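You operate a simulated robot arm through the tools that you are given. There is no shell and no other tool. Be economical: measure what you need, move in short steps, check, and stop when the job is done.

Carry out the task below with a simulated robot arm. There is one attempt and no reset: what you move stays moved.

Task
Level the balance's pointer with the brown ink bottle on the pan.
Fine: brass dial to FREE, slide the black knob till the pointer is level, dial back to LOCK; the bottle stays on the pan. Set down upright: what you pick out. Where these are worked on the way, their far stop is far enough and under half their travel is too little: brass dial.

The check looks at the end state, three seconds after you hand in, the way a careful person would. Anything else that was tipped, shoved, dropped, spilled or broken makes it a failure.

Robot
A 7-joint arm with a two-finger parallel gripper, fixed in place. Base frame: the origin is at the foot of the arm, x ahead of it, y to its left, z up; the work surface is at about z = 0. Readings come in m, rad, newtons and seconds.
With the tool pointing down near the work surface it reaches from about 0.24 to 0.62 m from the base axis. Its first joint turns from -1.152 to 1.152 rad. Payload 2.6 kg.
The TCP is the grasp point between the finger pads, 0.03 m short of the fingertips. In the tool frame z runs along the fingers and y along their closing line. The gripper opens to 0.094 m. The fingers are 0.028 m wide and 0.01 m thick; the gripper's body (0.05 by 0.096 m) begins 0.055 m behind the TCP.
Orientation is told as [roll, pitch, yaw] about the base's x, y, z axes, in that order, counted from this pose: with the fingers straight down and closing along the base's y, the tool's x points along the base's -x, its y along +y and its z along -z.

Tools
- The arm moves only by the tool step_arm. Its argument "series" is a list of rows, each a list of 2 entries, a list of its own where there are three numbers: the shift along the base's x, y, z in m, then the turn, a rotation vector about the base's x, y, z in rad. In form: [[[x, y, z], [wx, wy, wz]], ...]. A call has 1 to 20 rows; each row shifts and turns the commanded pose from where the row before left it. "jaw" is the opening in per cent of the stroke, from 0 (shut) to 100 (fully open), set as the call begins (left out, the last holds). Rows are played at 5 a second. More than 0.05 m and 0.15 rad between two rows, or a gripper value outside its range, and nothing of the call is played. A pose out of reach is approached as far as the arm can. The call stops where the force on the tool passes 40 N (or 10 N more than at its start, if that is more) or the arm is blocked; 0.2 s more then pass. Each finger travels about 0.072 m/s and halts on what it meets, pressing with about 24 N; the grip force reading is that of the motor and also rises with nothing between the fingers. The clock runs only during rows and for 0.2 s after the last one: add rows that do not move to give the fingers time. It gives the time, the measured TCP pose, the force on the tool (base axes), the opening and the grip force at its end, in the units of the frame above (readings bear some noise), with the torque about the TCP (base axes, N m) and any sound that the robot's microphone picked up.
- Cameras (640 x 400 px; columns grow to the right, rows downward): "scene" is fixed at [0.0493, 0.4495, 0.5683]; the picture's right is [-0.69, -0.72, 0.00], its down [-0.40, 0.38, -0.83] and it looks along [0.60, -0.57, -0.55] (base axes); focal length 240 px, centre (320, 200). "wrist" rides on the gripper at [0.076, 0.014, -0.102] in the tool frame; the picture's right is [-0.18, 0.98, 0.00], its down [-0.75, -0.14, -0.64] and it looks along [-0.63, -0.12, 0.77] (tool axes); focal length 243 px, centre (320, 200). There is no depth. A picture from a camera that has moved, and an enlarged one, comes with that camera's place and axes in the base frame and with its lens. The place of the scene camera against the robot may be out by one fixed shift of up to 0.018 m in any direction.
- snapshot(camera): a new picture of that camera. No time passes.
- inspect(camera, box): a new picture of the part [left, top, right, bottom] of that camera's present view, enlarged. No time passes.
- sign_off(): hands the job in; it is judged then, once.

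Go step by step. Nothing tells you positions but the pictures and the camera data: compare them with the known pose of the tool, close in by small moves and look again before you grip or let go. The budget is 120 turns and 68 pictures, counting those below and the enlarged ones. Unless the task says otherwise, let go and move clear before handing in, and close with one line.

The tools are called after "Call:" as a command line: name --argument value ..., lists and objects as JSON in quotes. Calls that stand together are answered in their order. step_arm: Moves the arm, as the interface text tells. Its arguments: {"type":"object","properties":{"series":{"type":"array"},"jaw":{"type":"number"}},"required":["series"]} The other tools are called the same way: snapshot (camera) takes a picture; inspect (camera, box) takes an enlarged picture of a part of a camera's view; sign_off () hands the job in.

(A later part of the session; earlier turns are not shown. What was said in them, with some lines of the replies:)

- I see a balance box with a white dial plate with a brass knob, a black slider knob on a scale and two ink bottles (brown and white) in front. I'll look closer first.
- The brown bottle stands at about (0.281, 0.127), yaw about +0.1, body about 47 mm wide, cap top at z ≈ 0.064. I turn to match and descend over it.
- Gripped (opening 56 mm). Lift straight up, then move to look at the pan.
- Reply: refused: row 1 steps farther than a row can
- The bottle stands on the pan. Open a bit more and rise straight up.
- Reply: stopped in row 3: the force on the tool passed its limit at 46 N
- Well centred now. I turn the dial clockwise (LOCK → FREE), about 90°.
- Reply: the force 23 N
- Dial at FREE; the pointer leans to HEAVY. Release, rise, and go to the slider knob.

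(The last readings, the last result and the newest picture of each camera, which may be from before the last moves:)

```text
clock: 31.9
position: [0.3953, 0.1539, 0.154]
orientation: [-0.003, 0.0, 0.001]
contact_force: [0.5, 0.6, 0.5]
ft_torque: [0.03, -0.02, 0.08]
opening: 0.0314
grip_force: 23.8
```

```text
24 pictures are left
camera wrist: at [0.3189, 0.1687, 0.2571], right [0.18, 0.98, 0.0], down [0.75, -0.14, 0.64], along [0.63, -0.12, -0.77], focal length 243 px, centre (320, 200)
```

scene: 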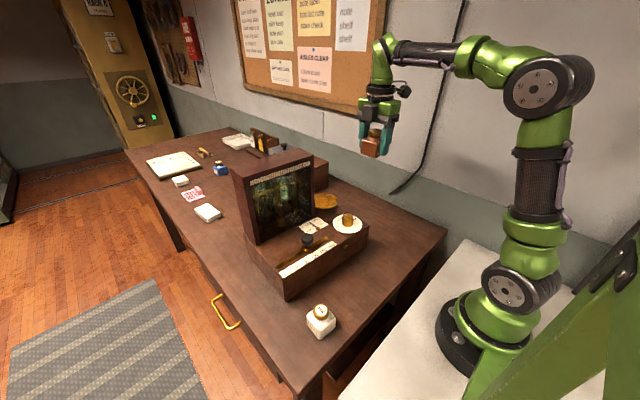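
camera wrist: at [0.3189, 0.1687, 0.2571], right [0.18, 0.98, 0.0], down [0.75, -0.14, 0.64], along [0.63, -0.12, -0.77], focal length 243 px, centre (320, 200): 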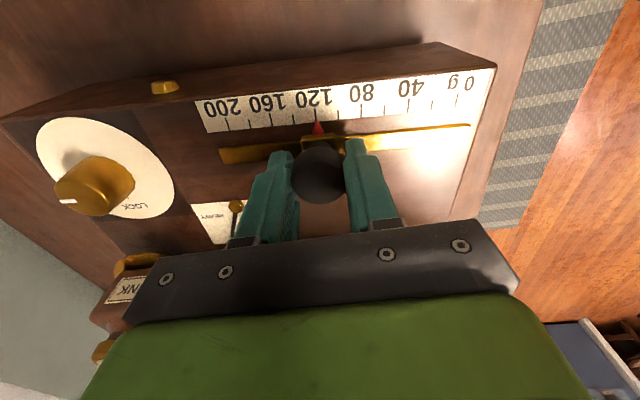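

Call:
step_arm --series '[[[0, -0.005, 0], [0, 0, 0]], [[0, -0.005, 0], [0, 0, 0]], [[0, -0.005, 0], [0, 0, 0]], [[0, 0, 0], [0, 0, 0]], [[0, 0, 0], [0, 0, 0]]]'

Call:
snapshot --camera "scene"

Call:
snapshot --camera "wrist"

```text
clock: 33.1
position: [0.3931, 0.1388, 0.1546]
orientation: [-0.001, 0.004, 0.001]
contact_force: [-14.1, 1.9, 9.0]
ft_torque: [0.03, 0.27, 0.06]
opening: 0.0319
grip_force: 23.8
```

```text
23 pictures are left
```

scene: 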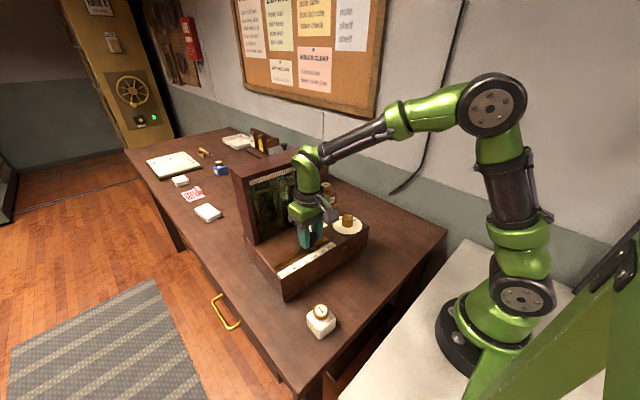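

```text
22 pictures are left
camera wrist: at [0.3187, 0.1532, 0.2565], right [0.18, 0.98, 0.0], down [0.75, -0.14, 0.64], along [0.63, -0.12, -0.77], focal length 243 px, centre (320, 200)
```

wrist: 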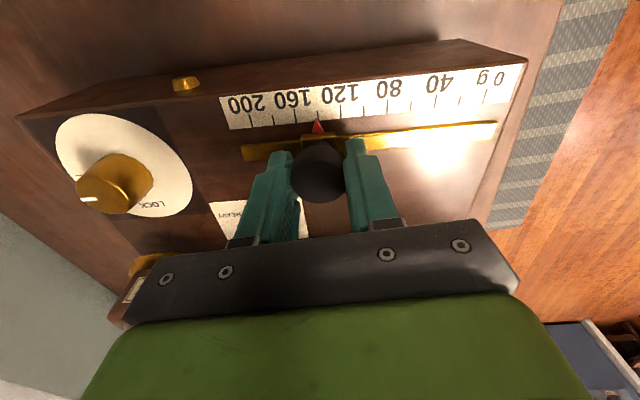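

Call:
step_arm --series '[[[0, 0, 0], [0, 0, 0]], [[0, 0, 0], [0, 0, 0]], [[0, 0, 0.04], [0, 0, 0]], [[0, 0.04, 0.02], [0, 0, 0]], [[0, 0, 0], [0, 0, 0]]]' --jaw 55

Call:
inspect --camera "wrist" --box '[100, 40, 420, 240]'

```text
clock: 34.3
position: [0.3952, 0.1828, 0.215]
orientation: [-0.002, -0.001, -0.001]
contact_force: [0.4, 1.2, -0.3]
ft_torque: [-0.04, 0.01, 0.01]
opening: 0.0518
grip_force: 0.0
```

```text
2.00 times, centred on (260, 140) of wrist
camera zoom: at [0.3198, 0.1968, 0.3185], right [0.18, 0.98, 0.0], down [0.75, -0.14, 0.64], along [0.63, -0.12, -0.77], focal length 485 px, centre (440, 320)
```

zoom: 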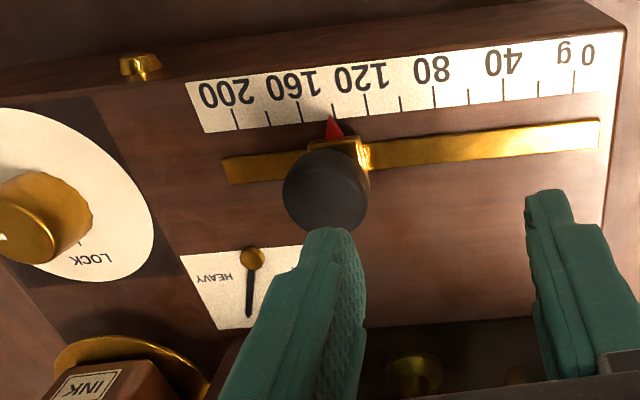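

Call:
inspect --camera "scene" --box '[280, 195, 350, 265]'

```text
5.71 times, centred on (315, 230) of scene
camera zoom: at [0.0493, 0.4495, 0.5683], right [-0.69, -0.72, 0.0], down [-0.4, 0.38, -0.83], along [0.6, -0.57, -0.55], focal length 1370 px, centre (349, 29)
```

zoom: 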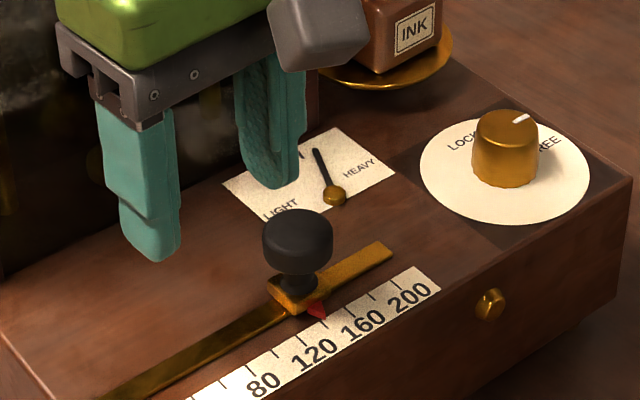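

Call:
step_arm --series '[[[0, 0, 0.045], [0, 0, 0]], [[0.01, -0.045, 0], [0, 0, 0]], [[0, -0.045, 0], [0, 0, 0]], [[0, -0.02, 0], [0, 0, 0]], [[0, 0, 0], [0, 0, 0]]]' --jaw 90

Call:
inspect --camera "wrist" --box '[280, 30, 440, 190]'

```text
clock: 35.5
position: [0.4089, 0.0684, 0.2608]
orientation: [-0.001, -0.001, 0.004]
contact_force: [0.5, -0.7, -0.6]
ft_torque: [0.01, -0.04, -0.02]
opening: 0.0848
grip_force: 0.1
```

```text
2.50 times, centred on (360, 110) of wrist
camera zoom: at [0.3326, 0.0829, 0.3632], right [0.18, 0.98, 0.0], down [0.75, -0.14, 0.64], along [0.63, -0.12, -0.77], focal length 606 px, centre (220, 425)
```

zoom: 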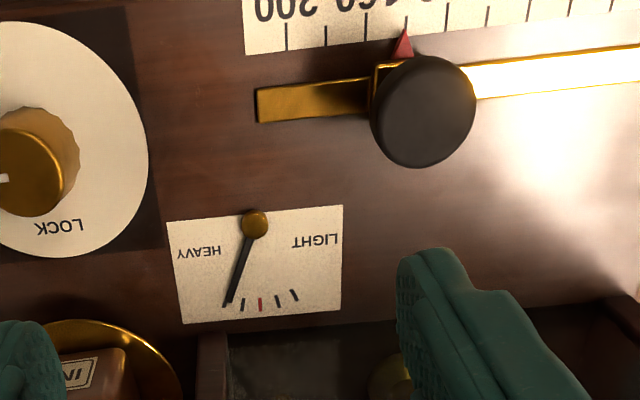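

Call:
step_arm --series '[[[-0.008, 0.035, 0], [0, 0, -0.003]], [[-0.007, 0.036, 0], [0, 0, 0]], [[0, 0, -0.045], [0, 0, 0]], [[0, 0, -0.035], [0, 0, 0]], [[0, 0, -0.027], [0, 0, 0]], [[0, 0, 0], [0, 0, 0]]]' --jaw 62

Call:
step_arm --series '[[[0, 0, 0], [0, 0, 0]], [[0, 0, 0], [0, 0, 0]], [[0, 0, 0], [0, 0, 0]]]' --jaw 0

```text
clock: 36.9
position: [0.3903, 0.1369, 0.1519]
orientation: [-0.001, 0.0, -0.003]
contact_force: [-0.6, 0.0, -0.2]
ft_torque: [-0.02, 0.0, 0.0]
opening: 0.0585
grip_force: 0.0
```

```text
clock: 37.7
position: [0.3899, 0.138, 0.1511]
orientation: [-0.003, 0.001, -0.003]
contact_force: [0.9, -0.1, -0.6]
ft_torque: [0.03, -0.11, 0.05]
opening: 0.0311
grip_force: 24.2
```

Call:
step_arm --series '[[[0, -0.005, 0], [0, 0, 0]], [[0, -0.005, 0], [0, 0, 0]], [[0, -0.005, 0], [0, 0, 0]], [[0, 0, 0], [0, 0, 0]]]'

Call:
step_arm --series '[[[0, 0, 0], [0, 0, 0]], [[0, 0, 0], [0, 0, 0]], [[0, 0, 0.03], [0, 0, 0]], [[0, 0, 0.04], [0, 0, 0]], [[0.008, -0.025, 0.035], [0, 0, 0]], [[0.008, -0.03, 0], [0, 0, 0]], [[0, 0, 0], [0, 0, 0]]]' --jaw 75

Call:
inspect --camera "wrist" --box '[280, 30, 440, 190]'

```text
clock: 38.7
position: [0.3896, 0.1257, 0.1519]
orientation: [-0.002, 0.003, -0.003]
contact_force: [-15.4, 2.9, 0.3]
ft_torque: [0.05, 0.29, 0.1]
opening: 0.0315
grip_force: 23.9
```

```text
clock: 40.3
position: [0.4074, 0.0689, 0.2564]
orientation: [-0.003, -0.001, -0.002]
contact_force: [0.0, 0.3, -0.3]
ft_torque: [0.0, -0.01, 0.04]
opening: 0.0703
grip_force: 0.1
```

```text
2.50 times, centred on (360, 110) of wrist
camera zoom: at [0.3322, 0.0841, 0.3591], right [0.19, 0.98, 0.0], down [0.75, -0.14, 0.64], along [0.63, -0.12, -0.77], focal length 606 px, centre (220, 425)
```

zoom: 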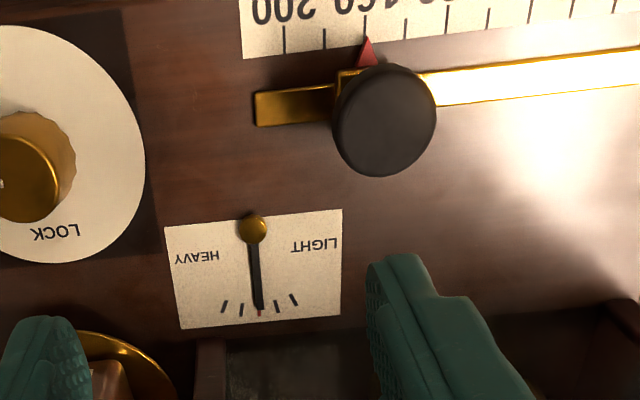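

Call:
inspect --camera "wrist" --box '[320, 110, 372, 165]'

```text
7.27 times, centred on (346, 138) of wrist
camera zoom: at [0.3322, 0.0841, 0.3591], right [0.19, 0.98, 0.0], down [0.75, -0.14, 0.64], along [0.63, -0.12, -0.77], focal length 1764 px, centre (131, 654)
```

zoom: 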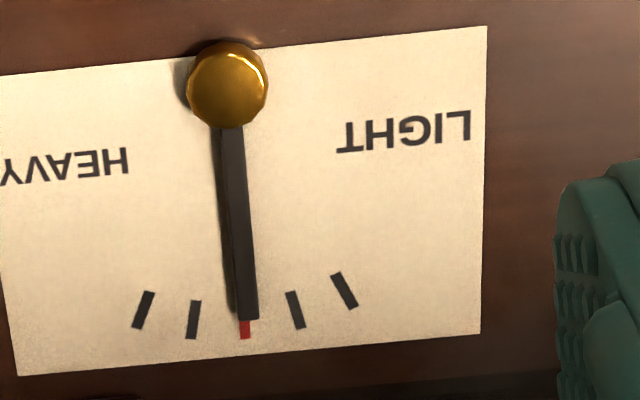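

Pointer is right on the red centre mark. Now to the dial to set it back to LOCK.

Call:
step_arm --series '[[[-0.008, -0.037, 0], [0, 0, 0]], [[-0.007, -0.0365, 0], [0, 0, 0]], [[0, 0, -0.045], [0, 0, 0]], [[0, 0, -0.035], [0, 0, 0]], [[0, 0, 0], [0, 0, 0]]]' --jaw 60

Call:
snapshot --camera "wrist"

```text
clock: 41.5
position: [0.3915, -0.0045, 0.1773]
orientation: [-0.001, -0.001, -0.002]
contact_force: [0.1, -0.1, -0.1]
ft_torque: [0.0, 0.02, 0.0]
opening: 0.0562
grip_force: 0.1
```

```text
16 pictures are left
camera wrist: at [0.3157, 0.0097, 0.2811], right [0.19, 0.98, 0.0], down [0.75, -0.14, 0.64], along [0.63, -0.12, -0.77], focal length 243 px, centre (320, 200)
```

wrist: 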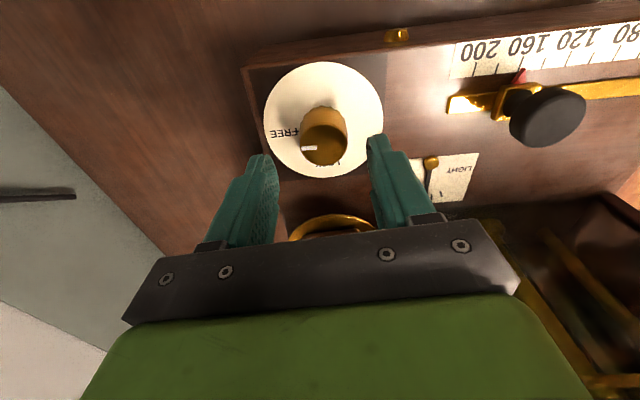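

Call:
step_arm --series '[[[0, 0, -0.02], [0, 0, 0]], [[0, 0, -0.0155], [0, 0, 0]], [[0, 0, 0], [0, 0, 0]]]'

Call:
step_arm --series '[[[0, 0, 0], [0, 0, 0]], [[0, 0, 0], [0, 0, 0]], [[0, 0, 0], [0, 0, 0]]]' --jaw 0

```text
clock: 42.3
position: [0.3925, -0.0049, 0.143]
orientation: [-0.001, 0.0, -0.001]
contact_force: [-0.3, 0.3, -0.3]
ft_torque: [0.01, 0.03, 0.0]
opening: 0.0563
grip_force: 0.2
```

```text
clock: 43.1
position: [0.3923, -0.0022, 0.1431]
orientation: [-0.002, 0.002, -0.001]
contact_force: [0.9, 6.3, -0.5]
ft_torque: [0.18, -0.22, 0.01]
opening: 0.0331
grip_force: 23.9
```

Call:
step_arm --series '[[[0, 0.001, 0], [0, 0, 0]], [[0, 0, 0], [0, 0, 0.12]], [[0, 0, 0], [0, 0, 0.12]], [[0, 0, 0], [0, 0, 0.12]], [[0, 0, 0], [0, 0, 0.12]], [[0, 0, 0], [0, 0, 0.12]], [[0, 0, 0], [0, 0, 0.12]], [[0, 0, 0], [0, 0, 0.12]], [[0, 0, 0], [0, 0, 0.12]], [[0, 0, 0], [0, 0, 0.12]], [[0, 0, 0], [0, 0, 0.12]], [[0, 0, 0], [0, 0, 0.12]], [[0, 0, 0], [0, 0, 0.12]], [[0, 0, 0], [0, 0, 0.12]], [[0, 0, 0], [0, 0, 0]]]'

Call:
inspect --camera "wrist" --box '[220, 60, 420, 240]'

```text
clock: 46.3
position: [0.3898, -0.0034, 0.1412]
orientation: [-0.001, 0.001, 1.559]
contact_force: [-8.2, 2.1, -0.1]
ft_torque: [0.52, 0.21, 0.06]
opening: 0.033
grip_force: 24.0
```

```text
2.22 times, centred on (320, 150) of wrist
camera zoom: at [0.3762, -0.079, 0.2441], right [-0.98, 0.2, 0.0], down [0.15, 0.75, 0.64], along [0.12, 0.63, -0.77], focal length 539 px, centre (320, 311)
```

zoom: 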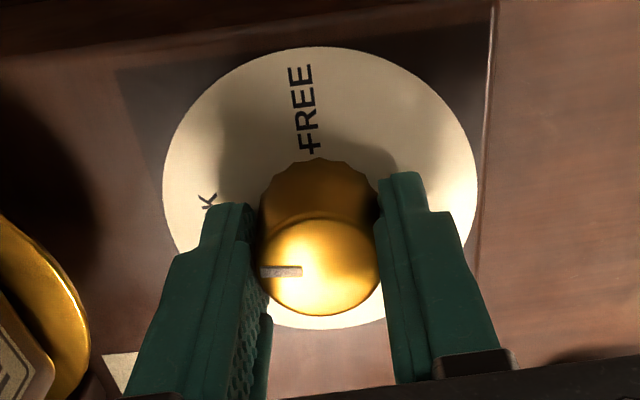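

Call:
step_arm --series '[[[0, 0, 0], [0, 0, 0.05]], [[0, 0, 0], [0, 0, 0.04]], [[0, 0, 0], [0, 0, 0]]]'

Call:
step_arm --series '[[[0, 0, 0], [0, 0, 0]], [[0, 0, 0], [0, 0, 0]], [[0, 0, 0.03], [0, 0, 0]], [[0, 0, 0.045], [0, 0, 0]], [[0, 0, 0.045], [0, 0, 0]], [[0, -0.02, 0.04], [0, 0, 0]], [[0, 0, 0], [0, 0, 0]]]' --jaw 60

Call:
snapshot --camera "wrist"

Call:
inspect --camera "wrist" --box '[250, 40, 370, 180]'

Call:
inspect --camera "scene" --box '[260, 150, 390, 290]'

```text
clock: 47.1
position: [0.3906, -0.0045, 0.1412]
orientation: [-0.003, 0.002, 1.65]
contact_force: [-5.1, -5.4, -0.8]
ft_torque: [-0.2, 0.12, 0.05]
opening: 0.0333
grip_force: 24.2
```

```text
clock: 48.7
position: [0.3922, -0.024, 0.3072]
orientation: [-0.003, -0.001, 1.65]
contact_force: [0.7, 0.7, 0.1]
ft_torque: [0.02, 0.03, 0.04]
opening: 0.0562
grip_force: 0.1
```

```text
14 pictures are left
camera wrist: at [0.3833, -0.1003, 0.4097], right [-0.99, 0.11, 0.0], down [0.08, 0.76, 0.64], along [0.07, 0.64, -0.77], focal length 243 px, centre (320, 200)
```

wrist: 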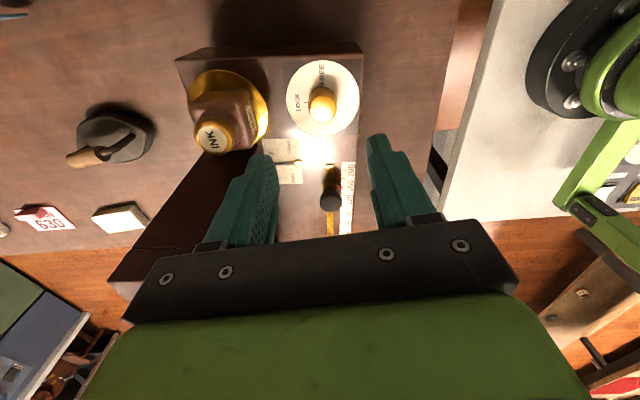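

```text
2.86 times, centred on (310, 110) of wrist
camera zoom: at [0.3833, -0.1003, 0.4097], right [-0.99, 0.11, 0.0], down [0.08, 0.76, 0.64], along [0.07, 0.64, -0.77], focal length 693 px, centre (349, 457)
```

zoom: 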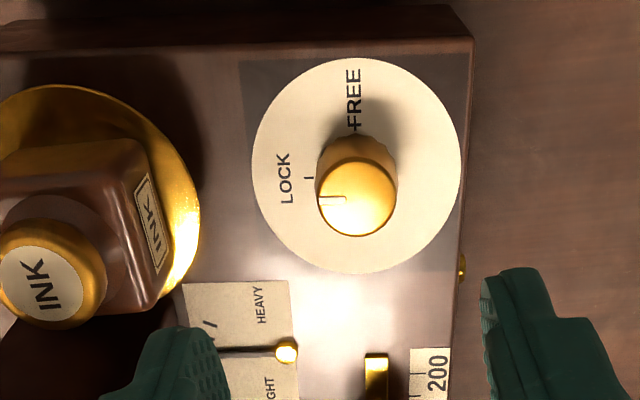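

```text
2.86 times, centred on (325, 220) of scene
camera zoom: at [0.0493, 0.4495, 0.5683], right [-0.69, -0.72, 0.0], down [-0.4, 0.38, -0.83], along [0.6, -0.57, -0.55], focal length 685 px, centre (306, 143)
```

zoom: 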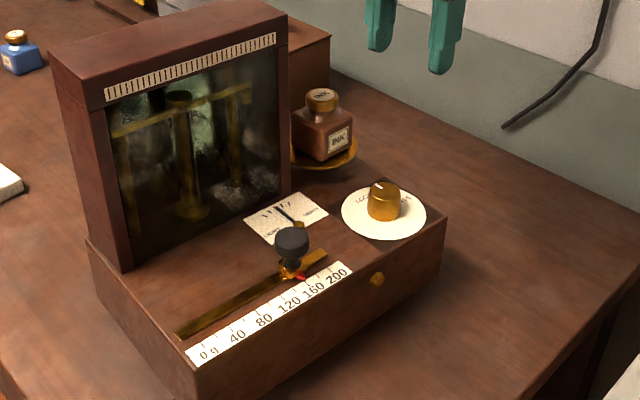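

Call:
inspect --camera "scene" --box '[300, 205, 345, 245]'

```text
10.00 times, centred on (322, 225) of scene
camera zoom: at [0.0493, 0.4495, 0.5683], right [-0.69, -0.72, 0.0], down [-0.4, 0.38, -0.83], along [0.6, -0.57, -0.55], focal length 2398 px, centre (295, -50)
```

zoom: 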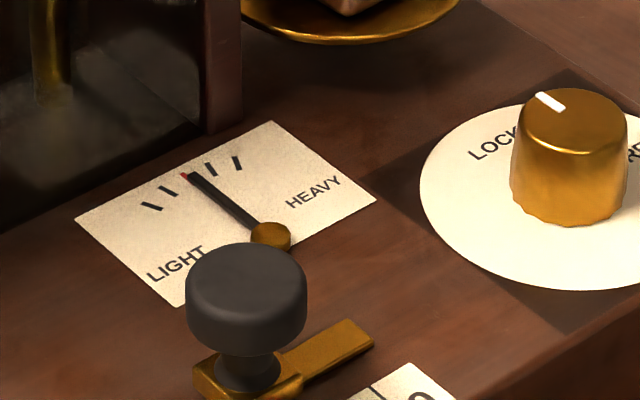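

The pointer sits on the red centre mark, the dial is at LOCK, the bottle stands upright on the pan, and the gripper is clear, so I hand in.

Call:
sign_off

```text
The job is handed in.
```

The job is handed in: the brown ink bottle is upright on the pan, the black knob is at about 160 g, the pointer is level on the red mark, and the brass dial is back at LOCK.
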